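You operate a simulated robot arm through the tools that you are given. There is no shell and no other tool. Be economical: measure what you need, move in short steps, check, and stop when the job is done.

You run a simulated two-armed robot. Do the job below in one go: nothing can be reset, and whatever is moved stays where it is left.

Task
Screw the cap back on the sample bottle on the middle board of the tall shelf.

The check looks at the end state, three seconds after you hand in, the way a careful person would. Anything else that was tipped, shoved, dropped, spilled or broken makes it a failure. Lids that push on must go on centred and level and be pressed home; caps that screw on are set level and turned clockwise until they are tight.

Robot
Two 7-joint arms with two-finger parallel grippers on one trunk, on a base that drives. Base frame: it is fixed to the floor where the robot stands at the start and does not move with it; the origin is under the middle of the robot, x ahead of it, y to its left, z up. Readings come in m, degrees, newtons and seconds.
The left shoulder is at the start at [0.061, 0.198, 1.079], the right one opposite. With the tool pointing down near the work surface each hand reaches from about 0.3 to 0.72 m from the robot's upright axis, wherever it stands, measured 20 degrees to its own side. Payload 1.57 kg a hand.
The TCP of each hand is the grasp point between the finger pads, 0.03 m short of the fingertips. In the tool frame z runs along the fingers and y along their closing line. The gripper opens to 0.11 m. The fingers are 0.024 m wide and 0.012 m thick; the gripper's body (0.048 by 0.112 m) begins 0.078 m behind the TCP.
Orientation is told as [roll, pitch, yaw] about the base's x, y, z axes, in that order, counted from this pose: with the fingers straight down and closing along the base's y, the tool's x points along the base's -x, its y along +y and its z along -z.

Tools
- The arms move only by the tool jog_arm. It takes "left_steps", "right_steps" or both (then of equal length, played together; a hand with none holds still); each is a list of rows, each an object (a shift or turn left out is 0, a gripper value left out holds the last) with "travel": the shift along the tool's x, y, z in m, a list of three; "rot": the turn, a rotation vector about the tool's x, y, z in degrees, a list of three; "grip": the closure in counts, from 0 (fully open) to 255 (shut). In form: [{"travel": [tx, ty, tz], "rot": [ax, ay, az], "grip": grip}, ...]. A call has 1 to 8 rows; each row shifts and turns the commanded pose from where the row before left it, along the tool's axes as they then stand. Rows are played at 5 a second. More than 0.05 m and 8.6 degrees between two rows, or a gripper value outside its range, and nothing of the call is played. A pose out of reach is approached as far as the arm can. The call stops where the force on the tool passes 40 N (or 10 N more than at its start, if that is more) or the arm is blocked; 0.2 s more then pass. Each finger travels about 0.072 m/s and halts on what it meets, pressing with about 42 N; the grip force reading is that of the motor and also rises with nothing between the fingers. The clock runs only during rows and for 0.2 s after the last one: add rows that do not move to give the fingers time. It gives the time, the measured TCP pose, the force on the tool (base axes), the opening and the grip force at its end, in the units of the frame above (readings bear some noise), with the torque about the TCP (base axes, N m) and any sound that the robot's microphone picked up.
- Cameras (640 x 400 px; columns grow to the right, rows downward): "scene" is now at [0.0892, 0.0446, 1.6566]; the picture's right is [0.59, -0.81, 0.00], its down [-0.67, -0.49, -0.56] and it looks along [0.45, 0.33, -0.83] (base axes); focal length 261 px, centre (320, 200). "left" rides on the left gripper at [0.07, -0.016, -0.141] in its tool frame; the picture's right is [0.23, 0.97, 0.00], its down [-0.85, 0.20, -0.48] and it looks along [-0.47, 0.11, 0.88] (tool axes); focal length 222 px, centre (320, 200). "right" rides on the right gripper at [0.07, 0.016, -0.141] in its tool frame; the picture's right is [-0.23, 0.97, 0.00], its down [-0.86, -0.20, -0.48] and it looks along [-0.47, -0.11, 0.88] (tool axes); focal length 222 px, centre (320, 200). There is no depth. A picture from a camera that has moved, and an enlarged one, comes with that camera's place and axes in the base frame and with its lens.
- get_image(camera): a new picture of that camera. No time passes.
- lift_body(by): slides the trunk up (or, below 0, down) by that many m; the arms and the scene camera ride with it, the base frame stays. It gives what a move gives, with no picture.
- steer(legs): drives the robot by 1 to 6 legs, each [ahead, left, turn to the left] in m, m and degrees, along the robot's own axes; the way and the turn of a leg run together, so that a leg with both is an arc; at most 1.5 m and 180 degrees a leg. The arms and the cameras ride along, it lands a little off, and it stops where it bumps. It gives what a move gives.
- turn_head(pan, tilt): turns the head with the scene camera to pan (to the left, within 86 degrees either way) and tilt (down, from -29 to 69), counted from straight ahead of the robot. It gives what a move gives.
- enlarge(camera, box): a new picture of the part [left, top, right, bottom] of that camera's present view, enlarged. No time passes.
- job_done(): hands the job in; it is judged then, once.

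Go step by step. Nothing tells you exact positions but the pictures and the camera data: compare them with the known pose of the tool, close in by small moves and look again before you grip or let go. The budget is 120 turns and 88 pictures, counting those below and the enlarged ones. Unless the task says otherwise, let go and move clear before handing in, and close with one line.

The tools are called after "Call:" as name(argument=value, ...) on one line, values as JSON. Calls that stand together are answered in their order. jog_arm: Moves the arms, as the interface text tells. Its arguments: {"type":"object","properties":{"left_steps":{"type":"array"},"right_steps":{"type":"array"}},"required":[]} The other tools are called the same way: lift_body (by) slides the trunk up or down; steer (legs) drives the base; turn_head (pan, tilt) turns the head that bears the scene camera; get_image (camera) takes a picture; enlarge (camera, box) takes an enlarged picture of a part of a camera's view; job_done () hands the job in.

At the start:

```text
time_s: 0.0
left_tcp_pos: [0.3477, 0.3864, 1.0714]
left_ee_rot: [-0.2, 0.1, 0.0]
left_wrist_force: [-0.6, 0.7, 0.0]
left_ft_torque: [-0.01, 0.01, 0.02]
left_opening: 0.11
left_grip_force: 0.0
right_tcp_pos: [0.3122, 0.0133, 1.1526]
right_ee_rot: [0.0, 0.1, 0.0]
right_wrist_force: [-0.6, 0.1, -0.2]
right_ft_torque: [0.04, 0.0, 0.0]
right_opening: 0.11
right_grip_force: 0.0
trunk travel left (down, up): [-0.675, 0.315]
robot x, y, heading: [0.0002, -0.0021, 0.1]
head pan, tilt: [36.1, 56.2]
```

scene: 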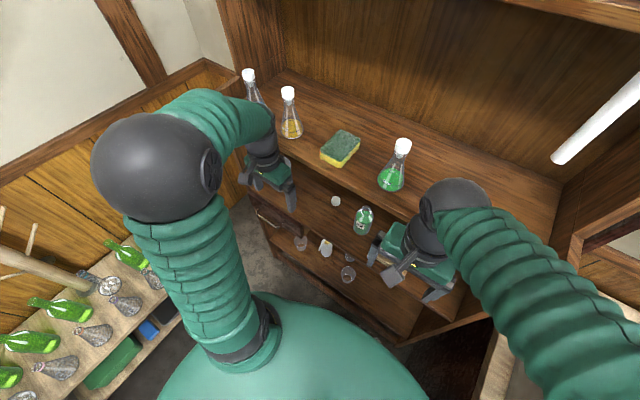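
right: 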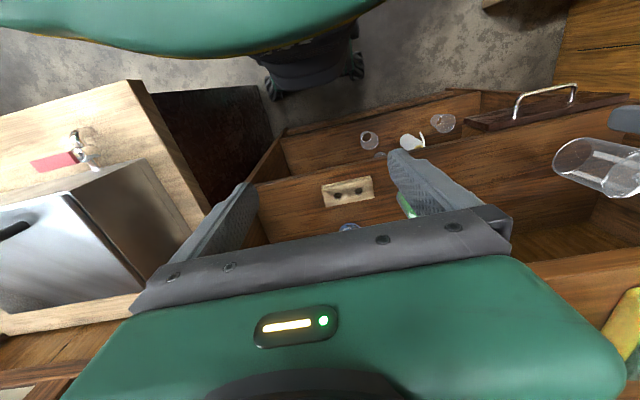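
left: 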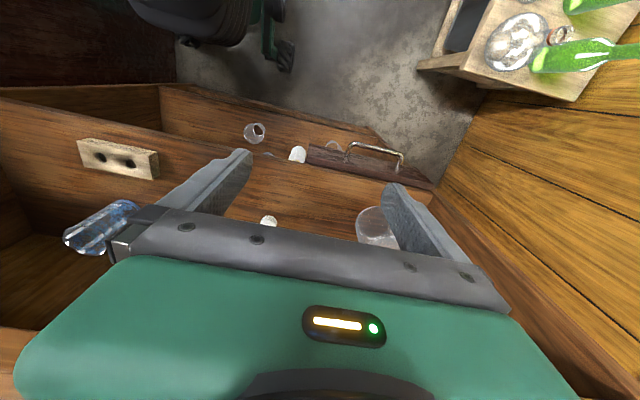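

The scene shows a shelf with upper boards, a green-ish bottle and a white cap on the middle board. I'll zoom in on it.

Call:
enlarge(camera="scene", box=[230, 120, 470, 320])

Call:
turn_head(pan=30, tilt=40)

Call:
get_image(camera="scene")

```text
2.00 times, centred on (350, 220) of scene
camera zoom: at [0.0892, 0.0446, 1.6566], right [0.59, -0.81, 0.0], down [-0.67, -0.49, -0.56], along [0.45, 0.33, -0.83], focal length 523 px, centre (260, 160)
```

zoom: 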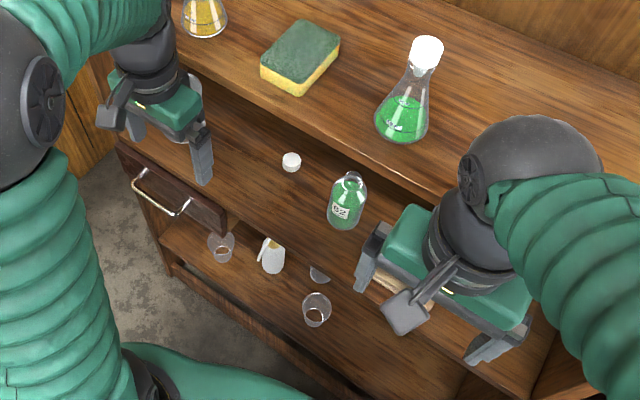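

```text
time_s: 0.8
left_tcp_pos: [0.3476, 0.387, 1.0729]
left_ee_rot: [0.0, 0.0, 0.1]
left_wrist_force: [0.3, -0.2, -0.2]
left_ft_torque: [0.0, 0.0, -0.01]
left_opening: 0.1099
left_grip_force: 0.1
right_tcp_pos: [0.3123, 0.0127, 1.1535]
right_ee_rot: [-0.1, 0.0, 0.0]
right_wrist_force: [-0.7, -0.2, -0.4]
right_ft_torque: [0.02, 0.03, -0.01]
right_opening: 0.1101
right_grip_force: 0.0
trunk travel left (down, up): [-0.675, 0.315]
robot x, y, heading: [-0.0003, -0.0033, -0.1]
head pan, tilt: [30.0, 40.0]
```

```text
83 pictures are left
camera scene: at [0.1054, 0.0454, 1.6787], right [0.5, -0.87, 0.0], down [-0.56, -0.32, -0.76], along [0.66, 0.38, -0.64], focal length 261 px, centre (320, 200)
```

scene: 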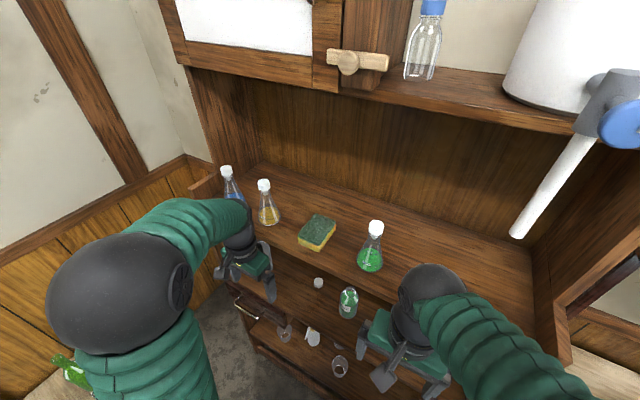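

The bottle (label "SZ") and white cap seem to stand on a board below the flask board, around x≈0.6, z≈0.75. I'll back off a bit and lower the trunk to see the boards from a flatter angle.

Call:
steer(legs=[[-0.3, 0, 0]])

Call:
lift_body(by=-0.35)

Call:
turn_head(pan=15, tilt=30)

Call:
get_image(camera="scene")

```text
time_s: 2.8
left_tcp_pos: [0.0523, 0.3848, 1.0708]
left_ee_rot: [0.0, 0.1, -0.4]
left_wrist_force: [-0.2, -0.5, -0.9]
left_ft_torque: [0.02, 0.0, 0.01]
left_opening: 0.1101
left_grip_force: 0.1
right_tcp_pos: [0.0158, 0.0113, 1.1521]
right_ee_rot: [-0.1, 0.0, -0.2]
right_wrist_force: [-0.2, -1.0, -0.8]
right_ft_torque: [0.02, 0.02, -0.01]
right_opening: 0.1102
right_grip_force: 0.0
trunk travel left (down, up): [-0.675, 0.315]
robot x, y, heading: [-0.2992, 0.0012, -0.2]
head pan, tilt: [30.0, 40.0]
```

```text
time_s: 5.0
left_tcp_pos: [0.0508, 0.3846, 0.8344]
left_ee_rot: [0.0, 0.2, -0.3]
left_wrist_force: [0.8, 0.4, 0.7]
left_ft_torque: [0.05, 0.0, 0.03]
left_opening: 0.11
left_grip_force: 0.0
right_tcp_pos: [0.0791, 0.0391, 1.0083]
right_ee_rot: [9.9, -11.9, -4.3]
right_wrist_force: [-0.3, 0.0, 0.0]
right_ft_torque: [-0.01, -0.01, 0.0]
right_opening: 0.1099
right_grip_force: 0.1
trunk travel left (down, up): [-0.439, 0.551]
robot x, y, heading: [-0.2992, 0.002, -0.1]
head pan, tilt: [30.0, 40.0]
stopped: the arm was blocked; the commanded pose is now the measured one
```

```text
time_s: 5.8
left_tcp_pos: [0.0501, 0.3847, 0.8359]
left_ee_rot: [0.0, 0.0, -0.3]
left_wrist_force: [-0.3, -0.3, 0.2]
left_ft_torque: [-0.03, -0.05, 0.06]
left_opening: 0.1098
left_grip_force: 0.2
right_tcp_pos: [0.0783, 0.038, 1.0084]
right_ee_rot: [9.6, -11.8, -4.2]
right_wrist_force: [0.1, -0.7, -0.5]
right_ft_torque: [0.01, 0.02, 0.01]
right_opening: 0.1101
right_grip_force: 0.0
trunk travel left (down, up): [-0.439, 0.551]
robot x, y, heading: [-0.2976, 0.0006, -0.2]
head pan, tilt: [15.0, 30.0]
```

```text
82 pictures are left
camera scene: at [-0.1799, 0.0261, 1.4581], right [0.25, -0.97, 0.0], down [-0.48, -0.13, -0.87], along [0.84, 0.22, -0.5], focal length 261 px, centre (320, 200)
```

scene: 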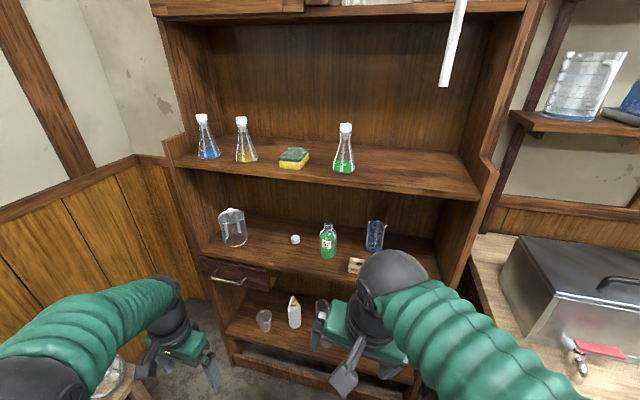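

Now the layout is clear: bottle and cap stand on the middle board, among a beaker, a blue glass and a block. The right arm was blocked by something, so I'll look down to the right.

Call:
turn_head(pan=-50, tilt=50)

Call:
get_image(camera="scene")

```text
time_s: 7.2
left_tcp_pos: [0.0491, 0.3847, 0.8367]
left_ee_rot: [0.0, 0.1, -0.3]
left_wrist_force: [0.1, 0.0, 0.4]
left_ft_torque: [0.0, -0.02, -0.01]
left_opening: 0.1099
left_grip_force: 0.0
right_tcp_pos: [0.0766, 0.0394, 1.0072]
right_ee_rot: [9.7, -11.8, -4.2]
right_wrist_force: [-0.7, 0.1, -0.6]
right_ft_torque: [0.0, -0.02, 0.04]
right_opening: 0.1101
right_grip_force: 0.1
trunk travel left (down, up): [-0.439, 0.551]
robot x, y, heading: [-0.3014, -0.0018, -0.4]
head pan, tilt: [-50.0, 50.0]
```

```text
81 pictures are left
camera scene: at [-0.218, -0.0561, 1.4292], right [-0.77, -0.64, 0.0], down [-0.49, 0.59, -0.64], along [0.41, -0.5, -0.77], focal length 261 px, centre (320, 200)
```

scene: 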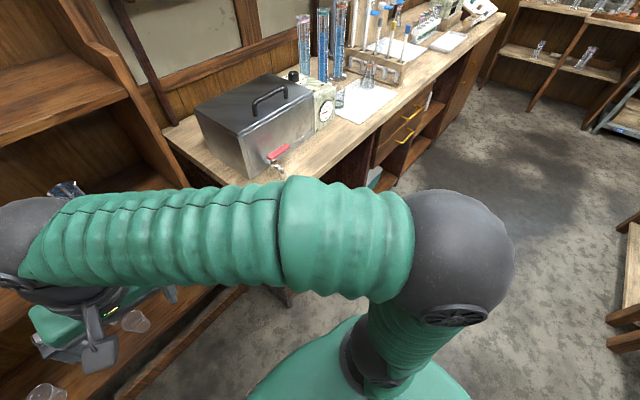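

The right forearm apparently touched the right-hand bench edge near the tap. I'll raise slightly to free it and check that nothing was disturbed.

Call:
lift_body(by=0.1)

Call:
enlarge(camera="scene", box=[160, 40, 400, 240])

```text
time_s: 8.5
left_tcp_pos: [0.0501, 0.3842, 0.9365]
left_ee_rot: [0.0, 0.0, -0.4]
left_wrist_force: [-0.6, 0.0, -0.6]
left_ft_torque: [0.0, 0.02, -0.01]
left_opening: 0.1099
left_grip_force: 0.1
right_tcp_pos: [0.0743, 0.0435, 1.1059]
right_ee_rot: [9.7, -11.6, -3.2]
right_wrist_force: [0.0, 0.5, -1.2]
right_ft_torque: [0.03, 0.03, -0.01]
right_opening: 0.1101
right_grip_force: 0.1
trunk travel left (down, up): [-0.539, 0.451]
robot x, y, heading: [-0.2977, 0.0013, -0.2]
head pan, tilt: [-50.0, 50.0]
```

```text
2.00 times, centred on (280, 140) of scene
camera zoom: at [-0.2177, -0.056, 1.5289], right [-0.77, -0.64, 0.0], down [-0.49, 0.59, -0.64], along [0.41, -0.5, -0.77], focal length 523 px, centre (400, 320)
```

zoom: 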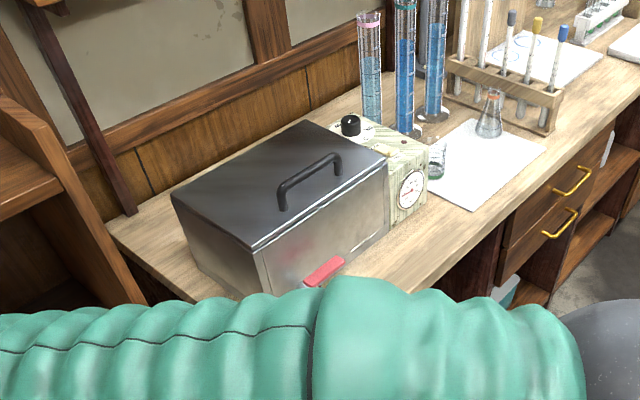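

Nothing on the bench has shifted. I estimate the cap at (0.58, 0.33, 0.81), the bottle at (0.535, 0.185) with its base at z≈0.81, and the flask board at z≈1.15. I plan to draw the bottle out with the right hand, take the cap with the left, screw it on in free space and set the bottle back. First I'll shift the robot left, away from the bench.

Call:
steer(legs=[[0, 0.2, 0]])

Call:
turn_head(pan=60, tilt=50)

Call:
get_image(camera="scene")

Call:
turn_head(pan=0, tilt=35)

Call:
get_image(camera="scene")

```text
time_s: 10.1
left_tcp_pos: [0.0508, 0.5745, 0.938]
left_ee_rot: [0.2, 0.0, -0.3]
left_wrist_force: [-0.1, -0.3, -0.1]
left_ft_torque: [0.01, 0.02, -0.04]
left_opening: 0.11
left_grip_force: 0.0
right_tcp_pos: [0.0748, 0.2338, 1.1071]
right_ee_rot: [9.8, -11.6, -3.2]
right_wrist_force: [-0.6, 0.2, 0.4]
right_ft_torque: [0.03, 0.07, -0.01]
right_opening: 0.1099
right_grip_force: 0.0
trunk travel left (down, up): [-0.539, 0.451]
robot x, y, heading: [-0.2982, 0.1956, -0.2]
head pan, tilt: [-50.0, 50.0]
```

```text
time_s: 11.9
left_tcp_pos: [0.0504, 0.5778, 0.9369]
left_ee_rot: [0.0, 0.0, -0.3]
left_wrist_force: [0.4, 0.1, 0.1]
left_ft_torque: [0.0, 0.0, 0.0]
left_opening: 0.1099
left_grip_force: 0.1
right_tcp_pos: [0.0756, 0.2385, 1.1063]
right_ee_rot: [9.7, -11.6, -3.2]
right_wrist_force: [-0.9, 0.1, -0.4]
right_ft_torque: [-0.04, 0.03, 0.03]
right_opening: 0.1097
right_grip_force: 0.0
trunk travel left (down, up): [-0.539, 0.451]
robot x, y, heading: [-0.2983, 0.1953, -0.2]
head pan, tilt: [60.0, 50.0]
```

```text
79 pictures are left
camera scene: at [-0.2273, 0.2639, 1.5288], right [0.86, -0.5, 0.0], down [-0.39, -0.66, -0.64], along [0.32, 0.55, -0.77], focal length 261 px, centre (320, 200)
```

scene: 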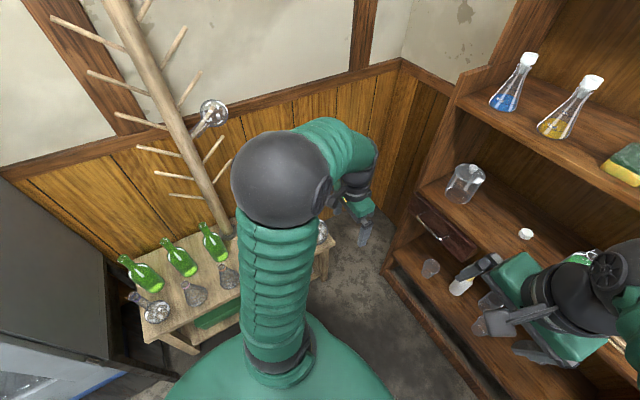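

```text
time_s: 13.2
left_tcp_pos: [0.052, 0.5784, 0.9375]
left_ee_rot: [0.1, 0.0, -0.3]
left_wrist_force: [0.3, 0.5, 0.2]
left_ft_torque: [0.02, 0.02, 0.0]
left_opening: 0.1099
left_grip_force: 0.0
right_tcp_pos: [0.0747, 0.2385, 1.1063]
right_ee_rot: [9.6, -11.7, -3.3]
right_wrist_force: [0.1, 0.8, 0.2]
right_ft_torque: [0.02, 0.01, 0.01]
right_opening: 0.1098
right_grip_force: 0.0
trunk travel left (down, up): [-0.539, 0.451]
robot x, y, heading: [-0.2987, 0.1949, -0.3]
head pan, tilt: [0.0, 35.0]
```

```text
78 pictures are left
camera scene: at [-0.1781, 0.1971, 1.5505], right [0.0, -1.0, 0.0], down [-0.57, 0.0, -0.82], along [0.82, 0.0, -0.57], focal length 261 px, centre (320, 200)
```

scene: 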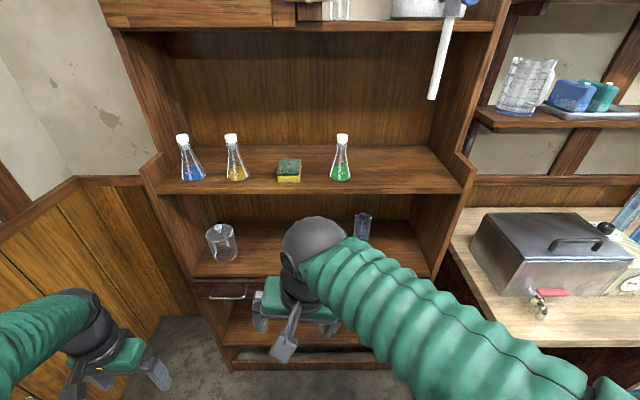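

The way looks clear. I'll drive a little ahead, then straighten the right hand, move it forward and tip it to point forward and slightly down.

Call:
steer(legs=[[0.1, 0, 0]])

Call:
jog_arm(right_steps=[{"rot": [8.5, 0, 0]}, {"rot": [1.2, 0, 0]}, {"travel": [-0.044, 0, 0.009]}, {"travel": [-0.03, 0, 0.006]}, {"rot": [0, -8.4, 0]}, {"rot": [0, -8.4, 0]}, {"rot": [0, -8.4, 0]}, {"rot": [0, -8.4, 0]}])

Call:
jog_arm(right_steps=[{"rot": [0, -8.4, 0]}, {"rot": [0, -8.4, 0]}, {"rot": [0, -8.4, 0]}, {"rot": [-3, 0, -1.1]}, {}])

Call:
get_image(camera="scene")

```text
time_s: 14.4
left_tcp_pos: [0.1549, 0.5765, 0.9378]
left_ee_rot: [0.0, 0.1, -0.4]
left_wrist_force: [-0.7, -1.3, -1.3]
left_ft_torque: [-0.01, 0.0, 0.02]
left_opening: 0.11
left_grip_force: 0.1
right_tcp_pos: [0.1771, 0.2378, 1.1061]
right_ee_rot: [9.5, -11.8, -3.3]
right_wrist_force: [0.7, -0.2, 0.1]
right_ft_torque: [0.0, 0.0, 0.0]
right_opening: 0.11
right_grip_force: 0.1
trunk travel left (down, up): [-0.539, 0.451]
robot x, y, heading: [-0.1959, 0.1921, -0.5]
head pan, tilt: [0.0, 35.0]
```

```text
time_s: 16.2
left_tcp_pos: [0.1543, 0.5758, 0.938]
left_ee_rot: [0.0, 0.0, -0.4]
left_wrist_force: [-0.4, -0.6, 0.3]
left_ft_torque: [-0.03, 0.01, 0.0]
left_opening: 0.1099
left_grip_force: 0.0
right_tcp_pos: [0.2509, 0.2335, 1.1063]
right_ee_rot: [-0.1, -45.3, -3.2]
right_wrist_force: [-0.7, 0.4, -0.5]
right_ft_torque: [0.02, 0.03, 0.02]
right_opening: 0.1099
right_grip_force: 0.2
trunk travel left (down, up): [-0.539, 0.451]
robot x, y, heading: [-0.1956, 0.1923, -0.3]
head pan, tilt: [0.0, 35.0]
```

```text
time_s: 17.1
left_tcp_pos: [0.1539, 0.5767, 0.9371]
left_ee_rot: [0.0, 0.0, -0.3]
left_wrist_force: [0.1, -0.2, 0.7]
left_ft_torque: [-0.01, 0.02, 0.01]
left_opening: 0.11
left_grip_force: 0.0
right_tcp_pos: [0.2795, 0.2606, 1.2029]
right_ee_rot: [41.8, -72.4, -44.0]
right_wrist_force: [0.5, -0.6, -0.7]
right_ft_torque: [0.02, 0.0, 0.0]
right_opening: 0.1102
right_grip_force: 0.1
trunk travel left (down, up): [-0.539, 0.451]
robot x, y, heading: [-0.1947, 0.192, -0.4]
head pan, tilt: [0.0, 35.0]
stopped in row 4 (right hand): the arm was blocked; the commanded pose is now the measured one
```

```text
77 pictures are left
camera scene: at [-0.0749, 0.1973, 1.5495], right [-0.01, -1.0, 0.0], down [-0.57, 0.0, -0.82], along [0.82, -0.01, -0.57], focal length 261 px, centre (320, 200)
```

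scene: 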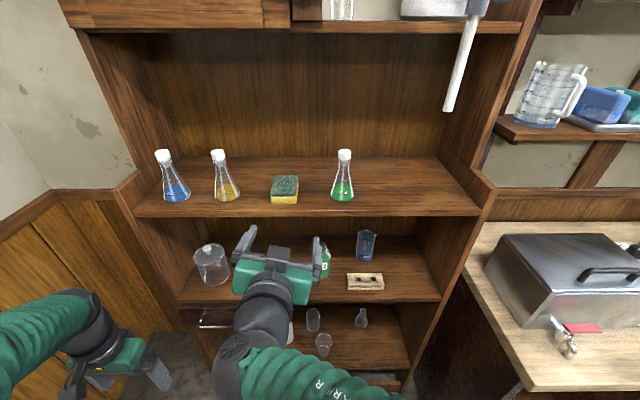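

The right arm was blocked by its own posture because it was reaching across the body. I'll shift the robot about 0.12 m left so the bottle is in front of the right shoulder, and level the hand's roll.

Call:
steer(legs=[[0, 0.12, 0]])

Call:
jog_arm(right_steps=[{"rot": [0, 0, -6]}, {"rot": [0, 0, -5.8]}, {}])

Call:
get_image(camera="scene")

Call:
get_image(camera="right")

```text
time_s: 18.3
left_tcp_pos: [0.1545, 0.6823, 0.9433]
left_ee_rot: [0.9, 0.1, -0.3]
left_wrist_force: [0.4, 0.3, -0.5]
left_ft_torque: [0.05, 0.05, -0.01]
left_opening: 0.1098
left_grip_force: 0.1
right_tcp_pos: [0.2805, 0.3555, 1.2037]
right_ee_rot: [43.4, -72.4, -46.0]
right_wrist_force: [0.8, -1.9, 1.6]
right_ft_torque: [0.07, 0.16, 0.14]
right_opening: 0.1102
right_grip_force: 0.0
trunk travel left (down, up): [-0.539, 0.451]
robot x, y, heading: [-0.1953, 0.3122, -0.2]
head pan, tilt: [0.0, 35.0]
```

```text
time_s: 19.1
left_tcp_pos: [0.1536, 0.6914, 0.9389]
left_ee_rot: [0.1, -0.1, -0.5]
left_wrist_force: [-1.0, -0.6, 0.8]
left_ft_torque: [0.0, 0.01, -0.01]
left_opening: 0.1102
left_grip_force: 0.1
right_tcp_pos: [0.2804, 0.3708, 1.205]
right_ee_rot: [-0.7, -77.4, -0.5]
right_wrist_force: [-1.3, -1.2, 0.6]
right_ft_torque: [-0.01, 0.01, 0.01]
right_opening: 0.1101
right_grip_force: 0.1
trunk travel left (down, up): [-0.539, 0.451]
robot x, y, heading: [-0.1944, 0.3103, -0.1]
head pan, tilt: [0.0, 35.0]
```

```text
76 pictures are left
camera scene: at [-0.0746, 0.3026, 1.5506], right [0.0, -1.0, -0.01], down [-0.57, 0.01, -0.82], along [0.82, 0.0, -0.57], focal length 261 px, centre (320, 200)
```

scene: 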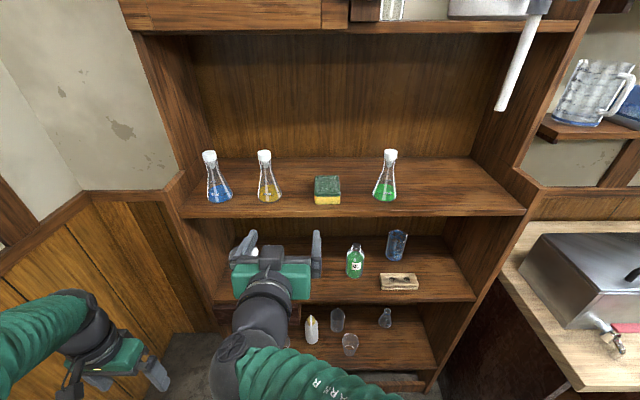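

```text
75 pictures are left
camera right: at [0.1283, 0.3893, 1.1685], right [0.07, 0.97, 0.22], down [-0.28, -0.19, 0.94], along [0.96, -0.13, 0.26], focal length 222 px, centre (320, 200)
```

right: 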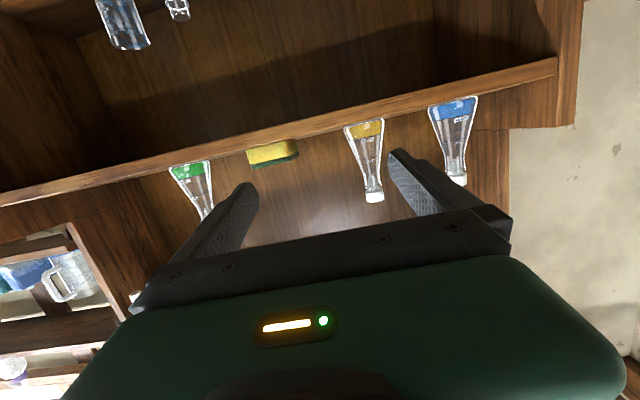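

I now see the bottle at about (0.53, 0.185) and the block to its right (y −0.02 to 0.10). I'll lower the right hand in front of the shelf to bottle height.

Call:
jog_arm(right_steps=[{"travel": [0.0355, -0.0233, 0.013]}, {"travel": [0.0355, -0.0233, 0.013]}, {"travel": [0.0355, -0.0233, 0.013]}, {"travel": [0.0355, -0.0233, 0.013]}, {"travel": [0.0355, -0.0233, 0.013]}, {"travel": [0.0355, -0.0233, 0.013]}, {"travel": [0.0355, -0.0233, 0.013]}, {"travel": [0.0355, -0.0233, 0.013]}])

Call:
get_image(camera="scene")

Call:
get_image(camera="right")

```text
time_s: 19.8
left_tcp_pos: [0.1548, 0.6885, 0.9405]
left_ee_rot: [0.3, -0.1, -0.4]
left_wrist_force: [-0.3, -0.4, -0.3]
left_ft_torque: [0.05, -0.03, -0.01]
left_opening: 0.1101
left_grip_force: 0.0
right_tcp_pos: [0.3119, 0.3407, 1.2217]
right_ee_rot: [72.6, -79.5, -72.2]
right_wrist_force: [-0.7, -0.5, -0.3]
right_ft_torque: [0.0, -0.01, 0.03]
right_opening: 0.1102
right_grip_force: 0.0
trunk travel left (down, up): [-0.539, 0.451]
robot x, y, heading: [-0.1945, 0.307, -0.3]
head pan, tilt: [0.0, 35.0]
stopped in row 3 (right hand): the arm was blocked; the commanded pose is now the measured one
```

```text
74 pictures are left
camera scene: at [-0.0744, 0.3039, 1.5503], right [0.0, -1.0, 0.0], down [-0.57, 0.01, -0.82], along [0.82, 0.0, -0.57], focal length 261 px, centre (320, 200)
```

scene: 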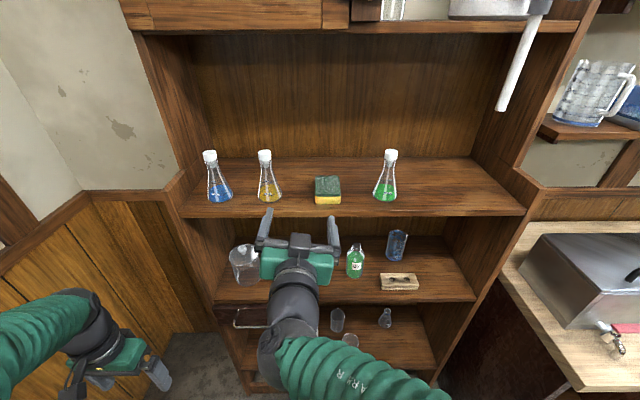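

```text
73 pictures are left
camera right: at [0.1683, 0.3672, 1.1639], right [0.01, 0.92, 0.39], down [-0.43, -0.35, 0.83], along [0.9, -0.18, 0.39], focal length 222 px, centre (320, 200)
```

right: 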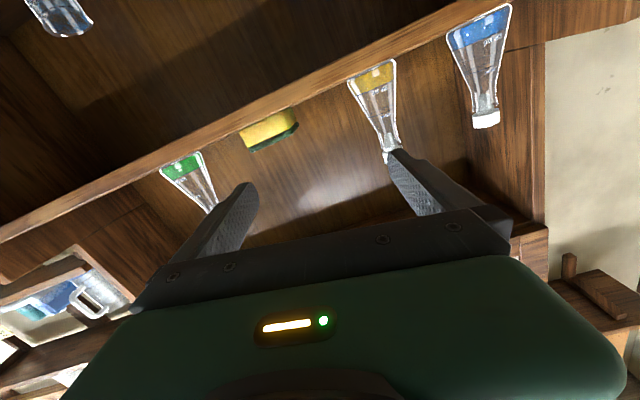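

The arm is blocked again and rises instead of falling. I'll look at the elbow to find out what stops it.

Call:
turn_head(pan=-60, tilt=60)

Call:
get_image(camera="scene")

```text
time_s: 21.1
left_tcp_pos: [0.1546, 0.6935, 0.9369]
left_ee_rot: [0.0, 0.0, -0.4]
left_wrist_force: [0.7, -0.3, 0.7]
left_ft_torque: [-0.01, -0.04, 0.03]
left_opening: 0.1101
left_grip_force: 0.1
right_tcp_pos: [0.312, 0.3501, 1.2204]
right_ee_rot: [71.0, -79.7, -70.3]
right_wrist_force: [-0.1, 0.0, -0.2]
right_ft_torque: [-0.01, 0.0, 0.02]
right_opening: 0.11
right_grip_force: 0.0
trunk travel left (down, up): [-0.539, 0.451]
robot x, y, heading: [-0.1931, 0.3115, -0.1]
head pan, tilt: [-60.0, 60.0]
```

```text
72 pictures are left
camera scene: at [-0.1296, 0.2552, 1.5169], right [-0.87, -0.5, 0.0], down [-0.43, 0.75, -0.5], along [0.25, -0.43, -0.87], focal length 261 px, centre (320, 200)
```

scene: 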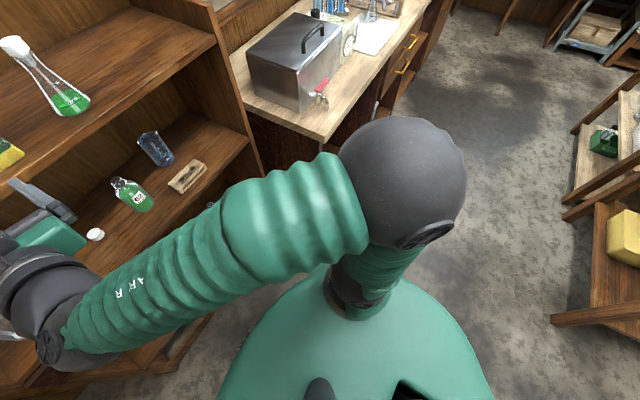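

The elbow is free, so this looks like a straight-wrist singularity or joint limit. I'll level the roll, pitch the hand back to 45° down, and plan to lower the trunk so the wrist stays bent.

Call:
jog_arm(right_steps=[{"rot": [0, 8.4, 0]}, {"rot": [0, 8.4, 0]}, {"rot": [0, 0, -5]}, {"rot": [0, 0, -4.7]}, {"rot": [0, 8.4, 0]}, {"rot": [0, 8.4, 0]}, {"rot": [0, 8.4, 0]}, {}])

```text
time_s: 22.9
left_tcp_pos: [0.154, 0.6945, 0.9377]
left_ee_rot: [0.1, -0.2, -0.4]
left_wrist_force: [0.2, 0.1, 0.5]
left_ft_torque: [0.01, -0.02, 0.02]
left_opening: 0.1101
left_grip_force: 0.1
right_tcp_pos: [0.3091, 0.351, 1.2133]
right_ee_rot: [-0.3, -44.2, 4.1]
right_wrist_force: [-0.6, -0.1, -0.2]
right_ft_torque: [-0.01, 0.0, -0.01]
right_opening: 0.11
right_grip_force: 0.1
trunk travel left (down, up): [-0.539, 0.451]
robot x, y, heading: [-0.1936, 0.3093, -0.3]
head pan, tilt: [-60.0, 60.0]
```

Now the right hand goes sideways to line up with the bottle, and the left hand moves inward and up, away from the low bench.

Call:
jog_arm(right_steps=[{"travel": [0, -0.042, 0]}, {"travel": [0, -0.042, 0]}, {"travel": [0, -0.042, 0]}, {"travel": [0, -0.04, 0]}, {}], left_steps=[{"travel": [-0.02, -0.03, -0.03]}, {"travel": [-0.02, -0.03, -0.03]}, {"travel": [-0.02, -0.03, -0.03]}, {"travel": [-0.02, -0.03, -0.03]}, {"travel": [-0.02, -0.03, -0.02]}])

Call:
lift_body(by=-0.12)

Call:
get_image(camera="scene")

```text
time_s: 24.1
left_tcp_pos: [0.2557, 0.5391, 1.076]
left_ee_rot: [0.1, 0.0, -0.4]
left_wrist_force: [-0.1, 0.6, 0.3]
left_ft_torque: [0.0, 0.01, -0.04]
left_opening: 0.11
left_grip_force: 0.0
right_tcp_pos: [0.3228, 0.1812, 1.2118]
right_ee_rot: [-0.2, -44.2, 4.0]
right_wrist_force: [0.6, 0.1, -1.0]
right_ft_torque: [0.0, 0.04, 0.0]
right_opening: 0.1101
right_grip_force: 0.0
trunk travel left (down, up): [-0.539, 0.451]
robot x, y, heading: [-0.1937, 0.3135, -0.3]
head pan, tilt: [-60.0, 60.0]
```

```text
time_s: 25.6
left_tcp_pos: [0.2542, 0.5399, 0.9561]
left_ee_rot: [0.1, 0.0, -0.4]
left_wrist_force: [0.0, 0.3, 0.8]
left_ft_torque: [-0.01, -0.02, 0.04]
left_opening: 0.1098
left_grip_force: 0.1
right_tcp_pos: [0.322, 0.1841, 1.0924]
right_ee_rot: [-0.3, -44.2, 4.0]
right_wrist_force: [0.5, -0.9, -0.6]
right_ft_torque: [-0.03, -0.02, -0.03]
right_opening: 0.1101
right_grip_force: 0.0
trunk travel left (down, up): [-0.419, 0.571]
robot x, y, heading: [-0.1993, 0.3119, -0.2]
head pan, tilt: [-60.0, 60.0]
```

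```text
71 pictures are left
camera scene: at [-0.1296, 0.2539, 1.3964], right [-0.87, -0.5, 0.0], down [-0.43, 0.75, -0.5], along [0.25, -0.43, -0.87], focal length 261 px, centre (320, 200)
```

scene: 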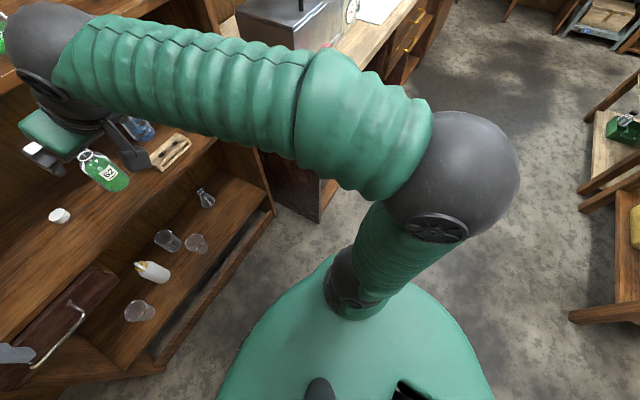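

The forearm is well clear. I'll lower the right hand about 0.19 m by arm motion in front of the shelf.

Call:
jog_arm(right_steps=[{"travel": [0.0265, 0, 0.0272]}, {"travel": [0.0265, 0, 0.0272]}, {"travel": [0.0265, 0, 0.0272]}, {"travel": [0.0265, 0, 0.0272]}, {"travel": [0.0265, 0, 0.0272]}, {}])

Call:
turn_head(pan=0, tilt=35)

Call:
get_image(camera="scene")

Call:
get_image(camera="right")

```text
time_s: 27.0
left_tcp_pos: [0.2548, 0.5389, 0.9557]
left_ee_rot: [0.1, -0.2, -0.4]
left_wrist_force: [0.2, 0.2, -0.1]
left_ft_torque: [-0.01, -0.03, -0.01]
left_opening: 0.1101
left_grip_force: 0.0
right_tcp_pos: [0.3209, 0.1854, 0.9016]
right_ee_rot: [-0.3, -44.3, 4.0]
right_wrist_force: [-0.2, -0.5, 0.3]
right_ft_torque: [-0.01, -0.02, -0.03]
right_opening: 0.11
right_grip_force: 0.1
trunk travel left (down, up): [-0.419, 0.571]
robot x, y, heading: [-0.1916, 0.3079, -0.4]
head pan, tilt: [-60.0, 60.0]
```

```text
time_s: 28.3
left_tcp_pos: [0.254, 0.5393, 0.9555]
left_ee_rot: [-0.1, 0.0, -0.4]
left_wrist_force: [-0.9, -0.2, 0.1]
left_ft_torque: [0.03, -0.01, 0.01]
left_opening: 0.1101
left_grip_force: 0.1
right_tcp_pos: [0.3219, 0.186, 0.9022]
right_ee_rot: [-0.3, -44.3, 4.0]
right_wrist_force: [0.6, 0.5, -0.3]
right_ft_torque: [0.03, -0.02, -0.03]
right_opening: 0.1099
right_grip_force: 0.0
trunk travel left (down, up): [-0.419, 0.571]
robot x, y, heading: [-0.1928, 0.3086, -0.2]
head pan, tilt: [0.0, 35.0]
```

```text
70 pictures are left
camera scene: at [-0.0744, 0.3115, 1.4305], right [0.0, -1.0, 0.0], down [-0.58, 0.0, -0.82], along [0.82, 0.0, -0.58], focal length 261 px, centre (320, 200)
```

scene: 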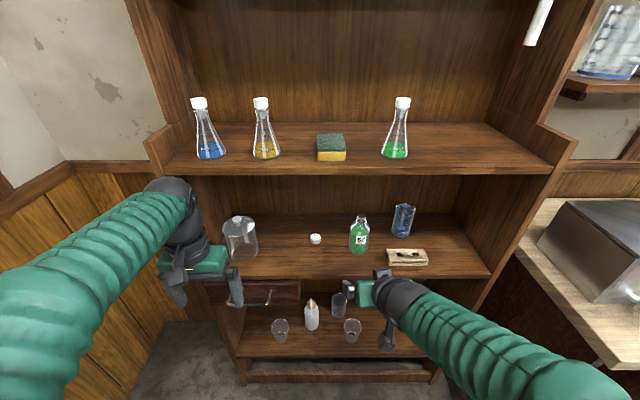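

```text
69 pictures are left
camera right: at [0.172, 0.191, 0.9544], right [0.1, 0.98, 0.16], down [0.29, -0.18, 0.94], along [0.95, -0.05, -0.3], focal length 222 px, centre (320, 200)
```

right: 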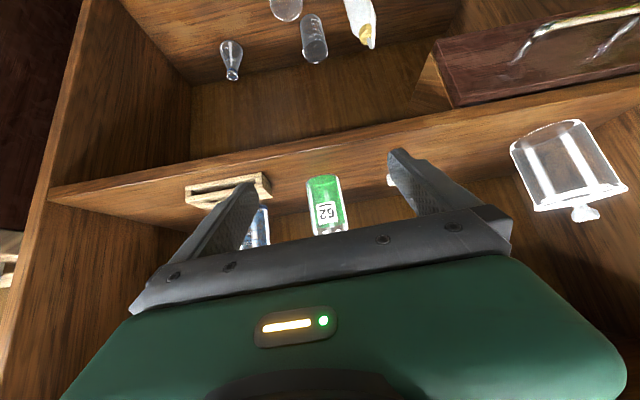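

The hand is lined up with the bottle. I'll reduce its down pitch to about 30° and remove the yaw, then advance part-way.

Call:
jog_arm(right_steps=[{"rot": [0, -7.5, 0]}, {"rot": [0, -7.5, 0]}, {"rot": [3.4, 0, 2.0]}, {"travel": [-0.0075, 0, 0.0333]}, {"travel": [-0.0075, 0, 0.0333]}, {"travel": [-0.0075, 0, 0.0333]}, {}])

Call:
get_image(camera="right")

Call:
enlarge(camera="scene", box=[280, 190, 440, 310])

```text
time_s: 29.9
left_tcp_pos: [0.2541, 0.5407, 0.9567]
left_ee_rot: [0.0, -0.1, -0.5]
left_wrist_force: [0.1, -0.4, 0.1]
left_ft_torque: [-0.02, 0.0, 0.0]
left_opening: 0.11
left_grip_force: 0.1
right_tcp_pos: [0.4125, 0.163, 0.8537]
right_ee_rot: [-4.5, -49.7, 0.9]
right_wrist_force: [-1.0, 0.1, -0.3]
right_ft_torque: [0.02, 0.0, 0.01]
right_opening: 0.1102
right_grip_force: 0.0
right hand out of reach, approached as far as the arm can: row 1, 2
trunk travel left (down, up): [-0.419, 0.571]
robot x, y, heading: [-0.1948, 0.312, -0.3]
head pan, tilt: [0.0, 35.0]
```

```text
68 pictures are left
camera right: at [0.2616, 0.1875, 0.8917], right [0.19, 0.97, 0.12], down [0.18, -0.16, 0.97], along [0.97, -0.16, -0.2], focal length 222 px, centre (320, 200)
```

right: 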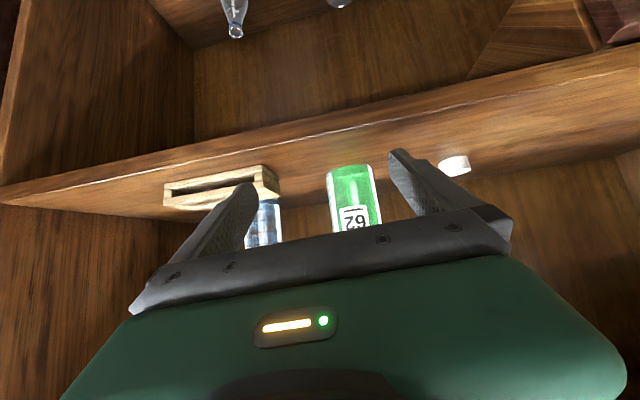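

```text
3.33 times, centred on (360, 250) of scene
camera zoom: at [-0.0749, 0.3116, 1.4306], right [0.0, -1.0, 0.0], down [-0.57, 0.0, -0.82], along [0.82, 0.0, -0.57], focal length 871 px, centre (187, 33)
```

zoom: 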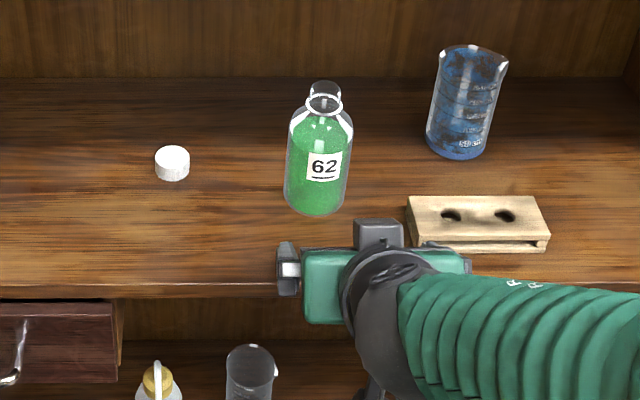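

The bottle's axis is at (0.532, 0.185) and its diameter is about 0.062 m. The hand lagged its commanded pose, so I'll let it settle and read again.

Call:
jog_arm(right_steps=[{}, {}, {}])

```text
time_s: 30.7
left_tcp_pos: [0.2547, 0.5393, 0.9561]
left_ee_rot: [-0.1, 0.0, -0.4]
left_wrist_force: [0.2, 0.8, 0.2]
left_ft_torque: [0.0, 0.02, -0.02]
left_opening: 0.11
left_grip_force: 0.1
right_tcp_pos: [0.4133, 0.1628, 0.8535]
right_ee_rot: [-4.5, -49.7, 1.0]
right_wrist_force: [-0.2, -0.1, 0.1]
right_ft_torque: [-0.04, 0.01, 0.02]
right_opening: 0.1102
right_grip_force: 0.1
trunk travel left (down, up): [-0.419, 0.571]
robot x, y, heading: [-0.1951, 0.3107, -0.3]
head pan, tilt: [0.0, 35.0]
```

It has settled at pitch −50°, which is usable. I'll correct y and roll, then advance around the bottle in small steps.

Call:
jog_arm(right_steps=[{"travel": [0, 0.022, 0], "rot": [-4.5, 0, 0]}, {"travel": [-0.0252, 0, 0.0298]}, {}])

Call:
get_image(camera="right")

```text
time_s: 31.5
left_tcp_pos: [0.2533, 0.5404, 0.9566]
left_ee_rot: [0.0, -0.1, -0.4]
left_wrist_force: [-0.8, -0.4, -0.7]
left_ft_torque: [0.03, -0.03, -0.01]
left_opening: 0.1099
left_grip_force: 0.1
right_tcp_pos: [0.4523, 0.1857, 0.8569]
right_ee_rot: [-0.1, -49.8, 0.9]
right_wrist_force: [0.2, -0.1, 0.2]
right_ft_torque: [-0.07, -0.03, -0.01]
right_opening: 0.11
right_grip_force: 0.1
trunk travel left (down, up): [-0.419, 0.571]
robot x, y, heading: [-0.1961, 0.3083, -0.2]
head pan, tilt: [0.0, 35.0]
```

```text
66 pictures are left
camera right: at [0.2993, 0.1984, 0.8951], right [0.13, 0.98, 0.17], down [0.19, -0.2, 0.96], along [0.97, -0.09, -0.21], focal length 222 px, centre (320, 200)
```

right: 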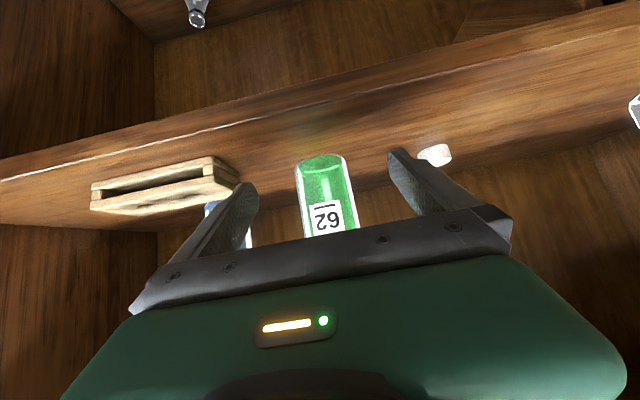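

The bottle is centred between the fingers. I'll advance to it.

Call:
jog_arm(right_steps=[{"travel": [-0.0252, 0, 0.0298]}, {"travel": [-0.0252, 0, 0.0298]}, {}])

Call:
get_image(camera="right")

Call:
enlarge(camera="scene", box=[280, 190, 440, 310])

```text
time_s: 32.3
left_tcp_pos: [0.2537, 0.5392, 0.9553]
left_ee_rot: [0.0, -0.1, -0.4]
left_wrist_force: [-0.3, -0.2, 0.1]
left_ft_torque: [0.0, 0.02, -0.03]
left_opening: 0.1101
left_grip_force: 0.1
right_tcp_pos: [0.531, 0.1882, 0.8541]
right_ee_rot: [0.0, -49.7, 1.0]
right_wrist_force: [0.2, -0.3, 0.1]
right_ft_torque: [-0.02, 0.02, 0.0]
right_opening: 0.11
right_grip_force: 0.0
trunk travel left (down, up): [-0.419, 0.571]
robot x, y, heading: [-0.1944, 0.3095, -0.2]
head pan, tilt: [0.0, 35.0]
```

```text
65 pictures are left
camera right: at [0.3787, 0.2003, 0.8933], right [0.13, 0.98, 0.17], down [0.19, -0.2, 0.96], along [0.97, -0.09, -0.21], focal length 222 px, centre (320, 200)
```

right: 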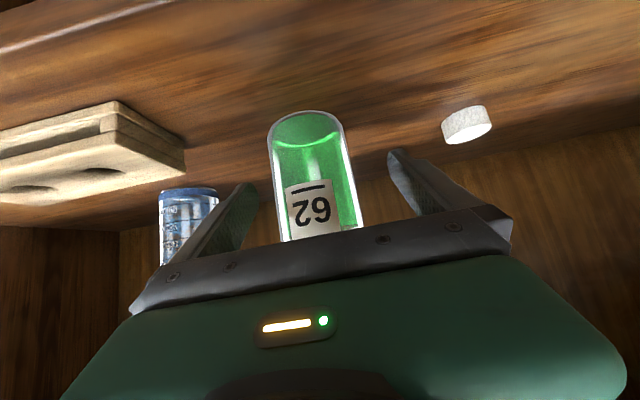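

```text
3.33 times, centred on (360, 250) of scene
camera zoom: at [-0.0741, 0.3116, 1.4305], right [0.0, -1.0, 0.0], down [-0.57, 0.0, -0.82], along [0.82, 0.0, -0.57], focal length 871 px, centre (187, 33)
```

zoom: 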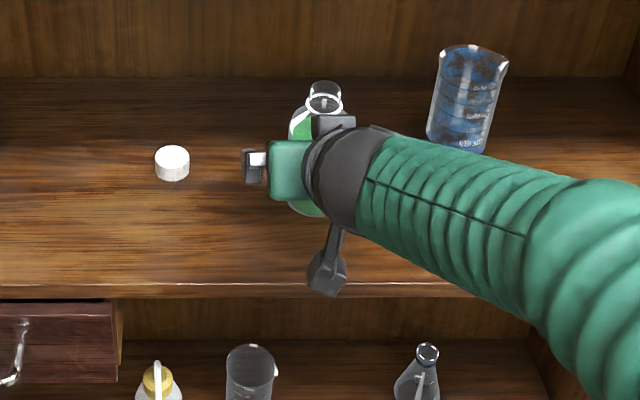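

The bottle sits about 6 mm to the −y side of the finger centre. I'll shift, then close on it.

Call:
jog_arm(right_steps=[{"travel": [0, -0.006, 0]}, {}, {"grip": 80}, {"grip": 140}, {"grip": 140}, {"grip": 140}, {"grip": 140}])

Call:
get_image(camera="right")

```text
time_s: 33.9
left_tcp_pos: [0.2549, 0.5394, 0.9553]
left_ee_rot: [0.0, 0.0, -0.5]
left_wrist_force: [-0.3, -0.2, -0.4]
left_ft_torque: [-0.02, -0.01, -0.02]
left_opening: 0.1099
left_grip_force: 0.1
right_tcp_pos: [0.5316, 0.1817, 0.8548]
right_ee_rot: [-0.1, -49.7, 0.9]
right_wrist_force: [-0.1, -0.2, 1.0]
right_ft_torque: [-0.23, -0.02, -0.09]
right_opening: 0.0588
right_grip_force: 42.1
trunk travel left (down, up): [-0.419, 0.571]
robot x, y, heading: [-0.1956, 0.3145, -0.1]
head pan, tilt: [0.0, 35.0]
```

```text
63 pictures are left
camera right: at [0.3789, 0.1948, 0.8936], right [0.13, 0.98, 0.17], down [0.19, -0.2, 0.96], along [0.97, -0.09, -0.21], focal length 222 px, centre (320, 200)
```

right: 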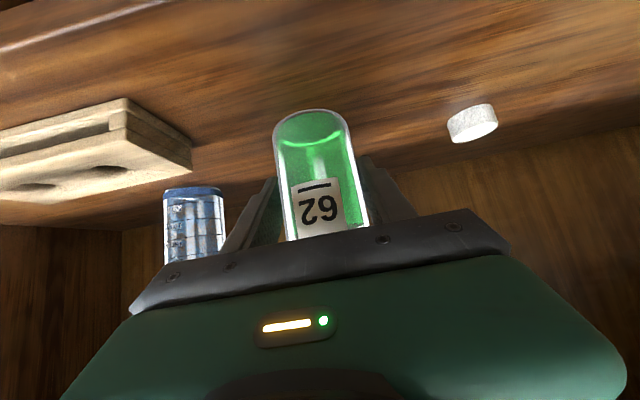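

Bottle gripped. I'll lift it 3 cm and draw it out of the shelf.

Call:
jog_arm(right_steps=[{"travel": [-0.0114, 0, -0.0097]}, {"travel": [-0.0114, 0, -0.0097]}, {}, {"travel": [0.0259, 0, -0.0305]}, {"travel": [0.0259, 0, -0.0305]}, {"travel": [0.0259, 0, -0.0305]}, {"travel": [0.0259, 0, -0.0305]}, {}])

Call:
jog_arm(right_steps=[{"travel": [0.0259, -0.02, -0.0305]}, {"travel": [0, -0.03, 0]}, {}])

Call:
get_image(camera="scene")

```text
time_s: 35.7
left_tcp_pos: [0.2557, 0.5387, 0.955]
left_ee_rot: [0.0, 0.2, -0.4]
left_wrist_force: [0.2, 0.7, 0.1]
left_ft_torque: [-0.01, 0.03, 0.03]
left_opening: 0.1099
left_grip_force: 0.0
right_tcp_pos: [0.3753, 0.1535, 0.8929]
right_ee_rot: [2.0, -50.6, -3.0]
right_wrist_force: [0.8, -0.4, -2.9]
right_ft_torque: [0.13, 0.03, 0.02]
right_opening: 0.0585
right_grip_force: 42.0
trunk travel left (down, up): [-0.419, 0.571]
robot x, y, heading: [-0.1938, 0.3105, -0.1]
head pan, tilt: [0.0, 35.0]
```

```text
time_s: 36.5
left_tcp_pos: [0.2541, 0.5395, 0.956]
left_ee_rot: [0.1, -0.1, -0.4]
left_wrist_force: [-0.4, 0.8, 0.4]
left_ft_torque: [-0.06, 0.0, -0.03]
left_opening: 0.11
left_grip_force: 0.1
right_tcp_pos: [0.3322, 0.1255, 0.8834]
right_ee_rot: [0.0, -49.7, 1.1]
right_wrist_force: [0.1, 1.0, -3.9]
right_ft_torque: [0.12, 0.05, 0.05]
right_opening: 0.0581
right_grip_force: 41.7
trunk travel left (down, up): [-0.419, 0.571]
robot x, y, heading: [-0.1973, 0.3089, -0.1]
head pan, tilt: [0.0, 35.0]
```

```text
62 pictures are left
camera scene: at [-0.0743, 0.3105, 1.4305], right [0.0, -1.0, 0.0], down [-0.57, 0.0, -0.82], along [0.82, 0.0, -0.57], focal length 261 px, centre (320, 200)
```

scene: 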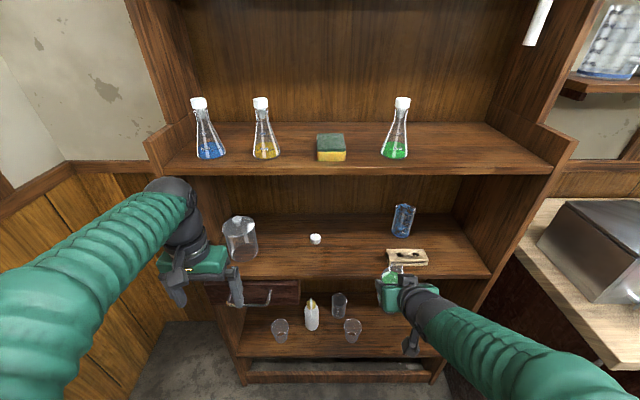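

The bottle is out and level. Now I'll bring the left hand in front of the cap, pitched 45° down.

Call:
jog_arm(left_steps=[{"travel": [0, -0.035, 0], "rot": [0, -7.5, 0]}, {"travel": [0, -0.035, 0], "rot": [0, -7.5, 0]}, {"travel": [0, -0.035, 0], "rot": [0, -7.5, 0]}, {"travel": [0, -0.035, 0], "rot": [0, -7.5, 0]}, {"travel": [0, -0.035, 0], "rot": [0, -7.5, 0]}, {"travel": [0, -0.035, 0], "rot": [0, -7.5, 0]}, {}])

Call:
get_image(camera="scene")

Call:
get_image(camera="left")

```text
time_s: 38.0
left_tcp_pos: [0.285, 0.4191, 0.9666]
left_ee_rot: [-4.2, -45.1, 15.1]
left_wrist_force: [0.4, 0.1, -0.7]
left_ft_torque: [0.03, 0.01, -0.01]
left_opening: 0.1101
left_grip_force: 0.0
right_tcp_pos: [0.3334, 0.1272, 0.8827]
right_ee_rot: [-0.1, -49.6, 0.8]
right_wrist_force: [-0.1, 0.1, -4.5]
right_ft_torque: [0.01, 0.05, 0.0]
right_opening: 0.0582
right_grip_force: 42.0
trunk travel left (down, up): [-0.419, 0.571]
robot x, y, heading: [-0.1948, 0.3115, -0.2]
head pan, tilt: [0.0, 35.0]
stopped in row 7 (left hand): the arm was blocked; the commanded pose is now the measured one
```

```text
61 pictures are left
camera scene: at [-0.0742, 0.3117, 1.4291], right [0.0, -1.0, 0.0], down [-0.58, 0.0, -0.82], along [0.82, 0.0, -0.58], focal length 261 px, centre (320, 200)
```

scene: 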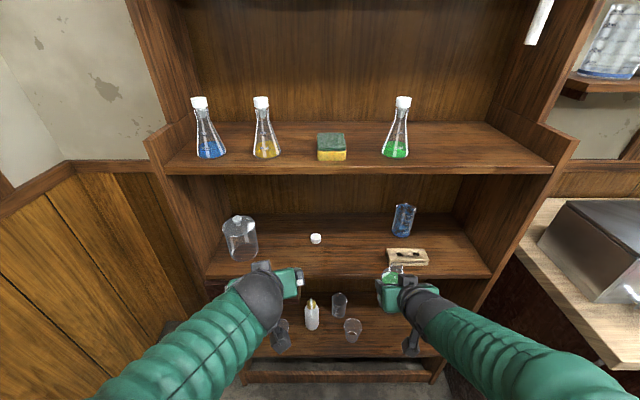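

```text
60 pictures are left
camera left: at [0.1416, 0.3746, 1.0194], right [-0.36, 0.91, -0.21], down [0.2, 0.3, 0.93], along [0.91, 0.29, -0.29], focal length 222 px, centre (320, 200)
```

left: 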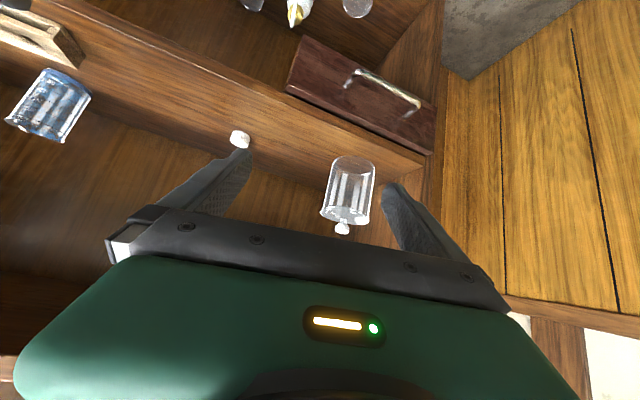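

The left arm hit its posture limit when pulled in close. Moving it forward frees the wrist, so I'll advance and shift it toward the cap's line.

Call:
jog_arm(left_steps=[{"travel": [-0.0249, -0.01, 0.0249]}, {"travel": [-0.0249, -0.02, 0.0249]}, {"travel": [-0.0249, -0.03, 0.0249]}, {}])

Call:
get_image(camera="left")

```text
time_s: 39.0
left_tcp_pos: [0.399, 0.3802, 0.9726]
left_ee_rot: [-4.1, -45.2, 14.7]
left_wrist_force: [-0.5, 1.1, 0.9]
left_ft_torque: [0.0, -0.05, 0.02]
left_opening: 0.1101
left_grip_force: 0.1
right_tcp_pos: [0.3323, 0.126, 0.8842]
right_ee_rot: [0.1, -49.6, 0.9]
right_wrist_force: [-0.9, -0.1, -4.1]
right_ft_torque: [0.05, 0.01, 0.01]
right_opening: 0.0586
right_grip_force: 42.0
trunk travel left (down, up): [-0.419, 0.571]
robot x, y, heading: [-0.1975, 0.3101, -0.3]
head pan, tilt: [0.0, 35.0]
```

```text
59 pictures are left
camera left: at [0.2566, 0.336, 1.0247], right [-0.35, 0.91, -0.21], down [0.21, 0.29, 0.93], along [0.91, 0.29, -0.29], focal length 222 px, centre (320, 200)
```

left: 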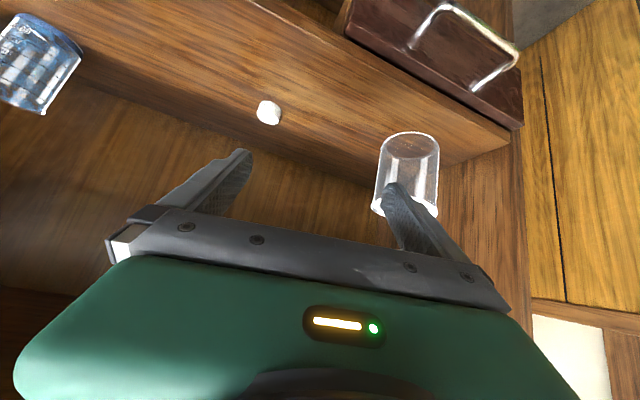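

Now I'll square up the left hand's yaw and roll and slide it to y≈0.327.

Call:
jog_arm(left_steps=[{"rot": [5.2, 0, 5.2]}, {"rot": [5.2, 0, 5.2]}, {"rot": [-4.1, 0, 0]}, {"travel": [0, -0.027, 0]}, {"travel": [0, -0.026, 0]}, {}])

Call:
get_image(camera="left")

Call:
enlarge(camera="scene", box=[230, 170, 470, 320])

```text
time_s: 40.4
left_tcp_pos: [0.3992, 0.3273, 0.9726]
left_ee_rot: [0.4, -45.9, -0.1]
left_wrist_force: [0.1, 0.0, 0.0]
left_ft_torque: [-0.01, -0.02, 0.01]
left_opening: 0.1101
left_grip_force: 0.1
right_tcp_pos: [0.3326, 0.1261, 0.8842]
right_ee_rot: [0.1, -49.7, 0.9]
right_wrist_force: [0.4, 1.0, -3.5]
right_ft_torque: [-0.02, 0.02, 0.02]
right_opening: 0.0585
right_grip_force: 42.2
trunk travel left (down, up): [-0.419, 0.571]
robot x, y, heading: [-0.1931, 0.3115, 0.1]
head pan, tilt: [0.0, 35.0]
```

```text
58 pictures are left
camera left: at [0.2502, 0.3117, 1.0213], right [-0.16, 0.97, -0.16], down [0.25, 0.2, 0.95], along [0.95, 0.11, -0.28], focal length 222 px, centre (320, 200)
```

left: 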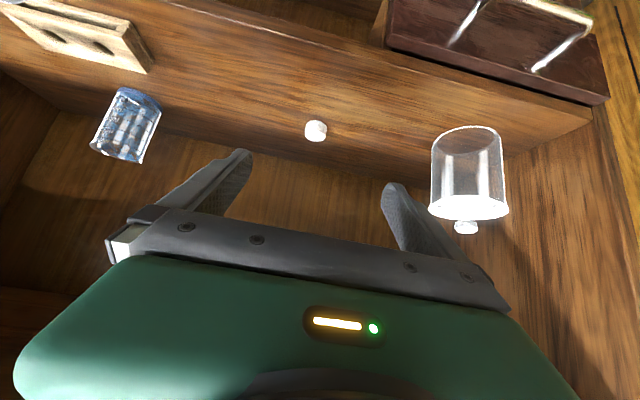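

```text
2.67 times, centred on (350, 245) of scene
camera zoom: at [-0.0739, 0.3105, 1.4305], right [0.0, -1.0, 0.0], down [-0.58, 0.0, -0.82], along [0.82, 0.0, -0.58], focal length 697 px, centre (240, 80)
```

zoom: 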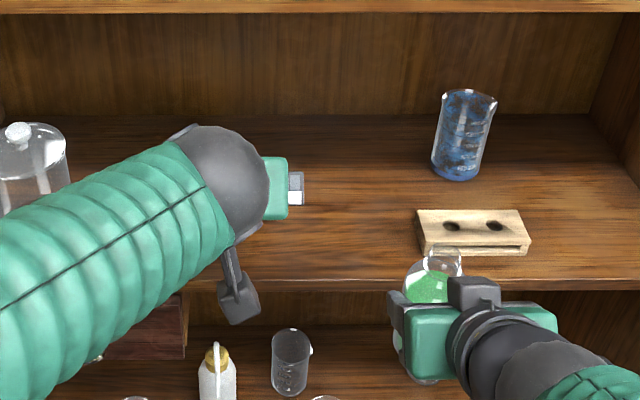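

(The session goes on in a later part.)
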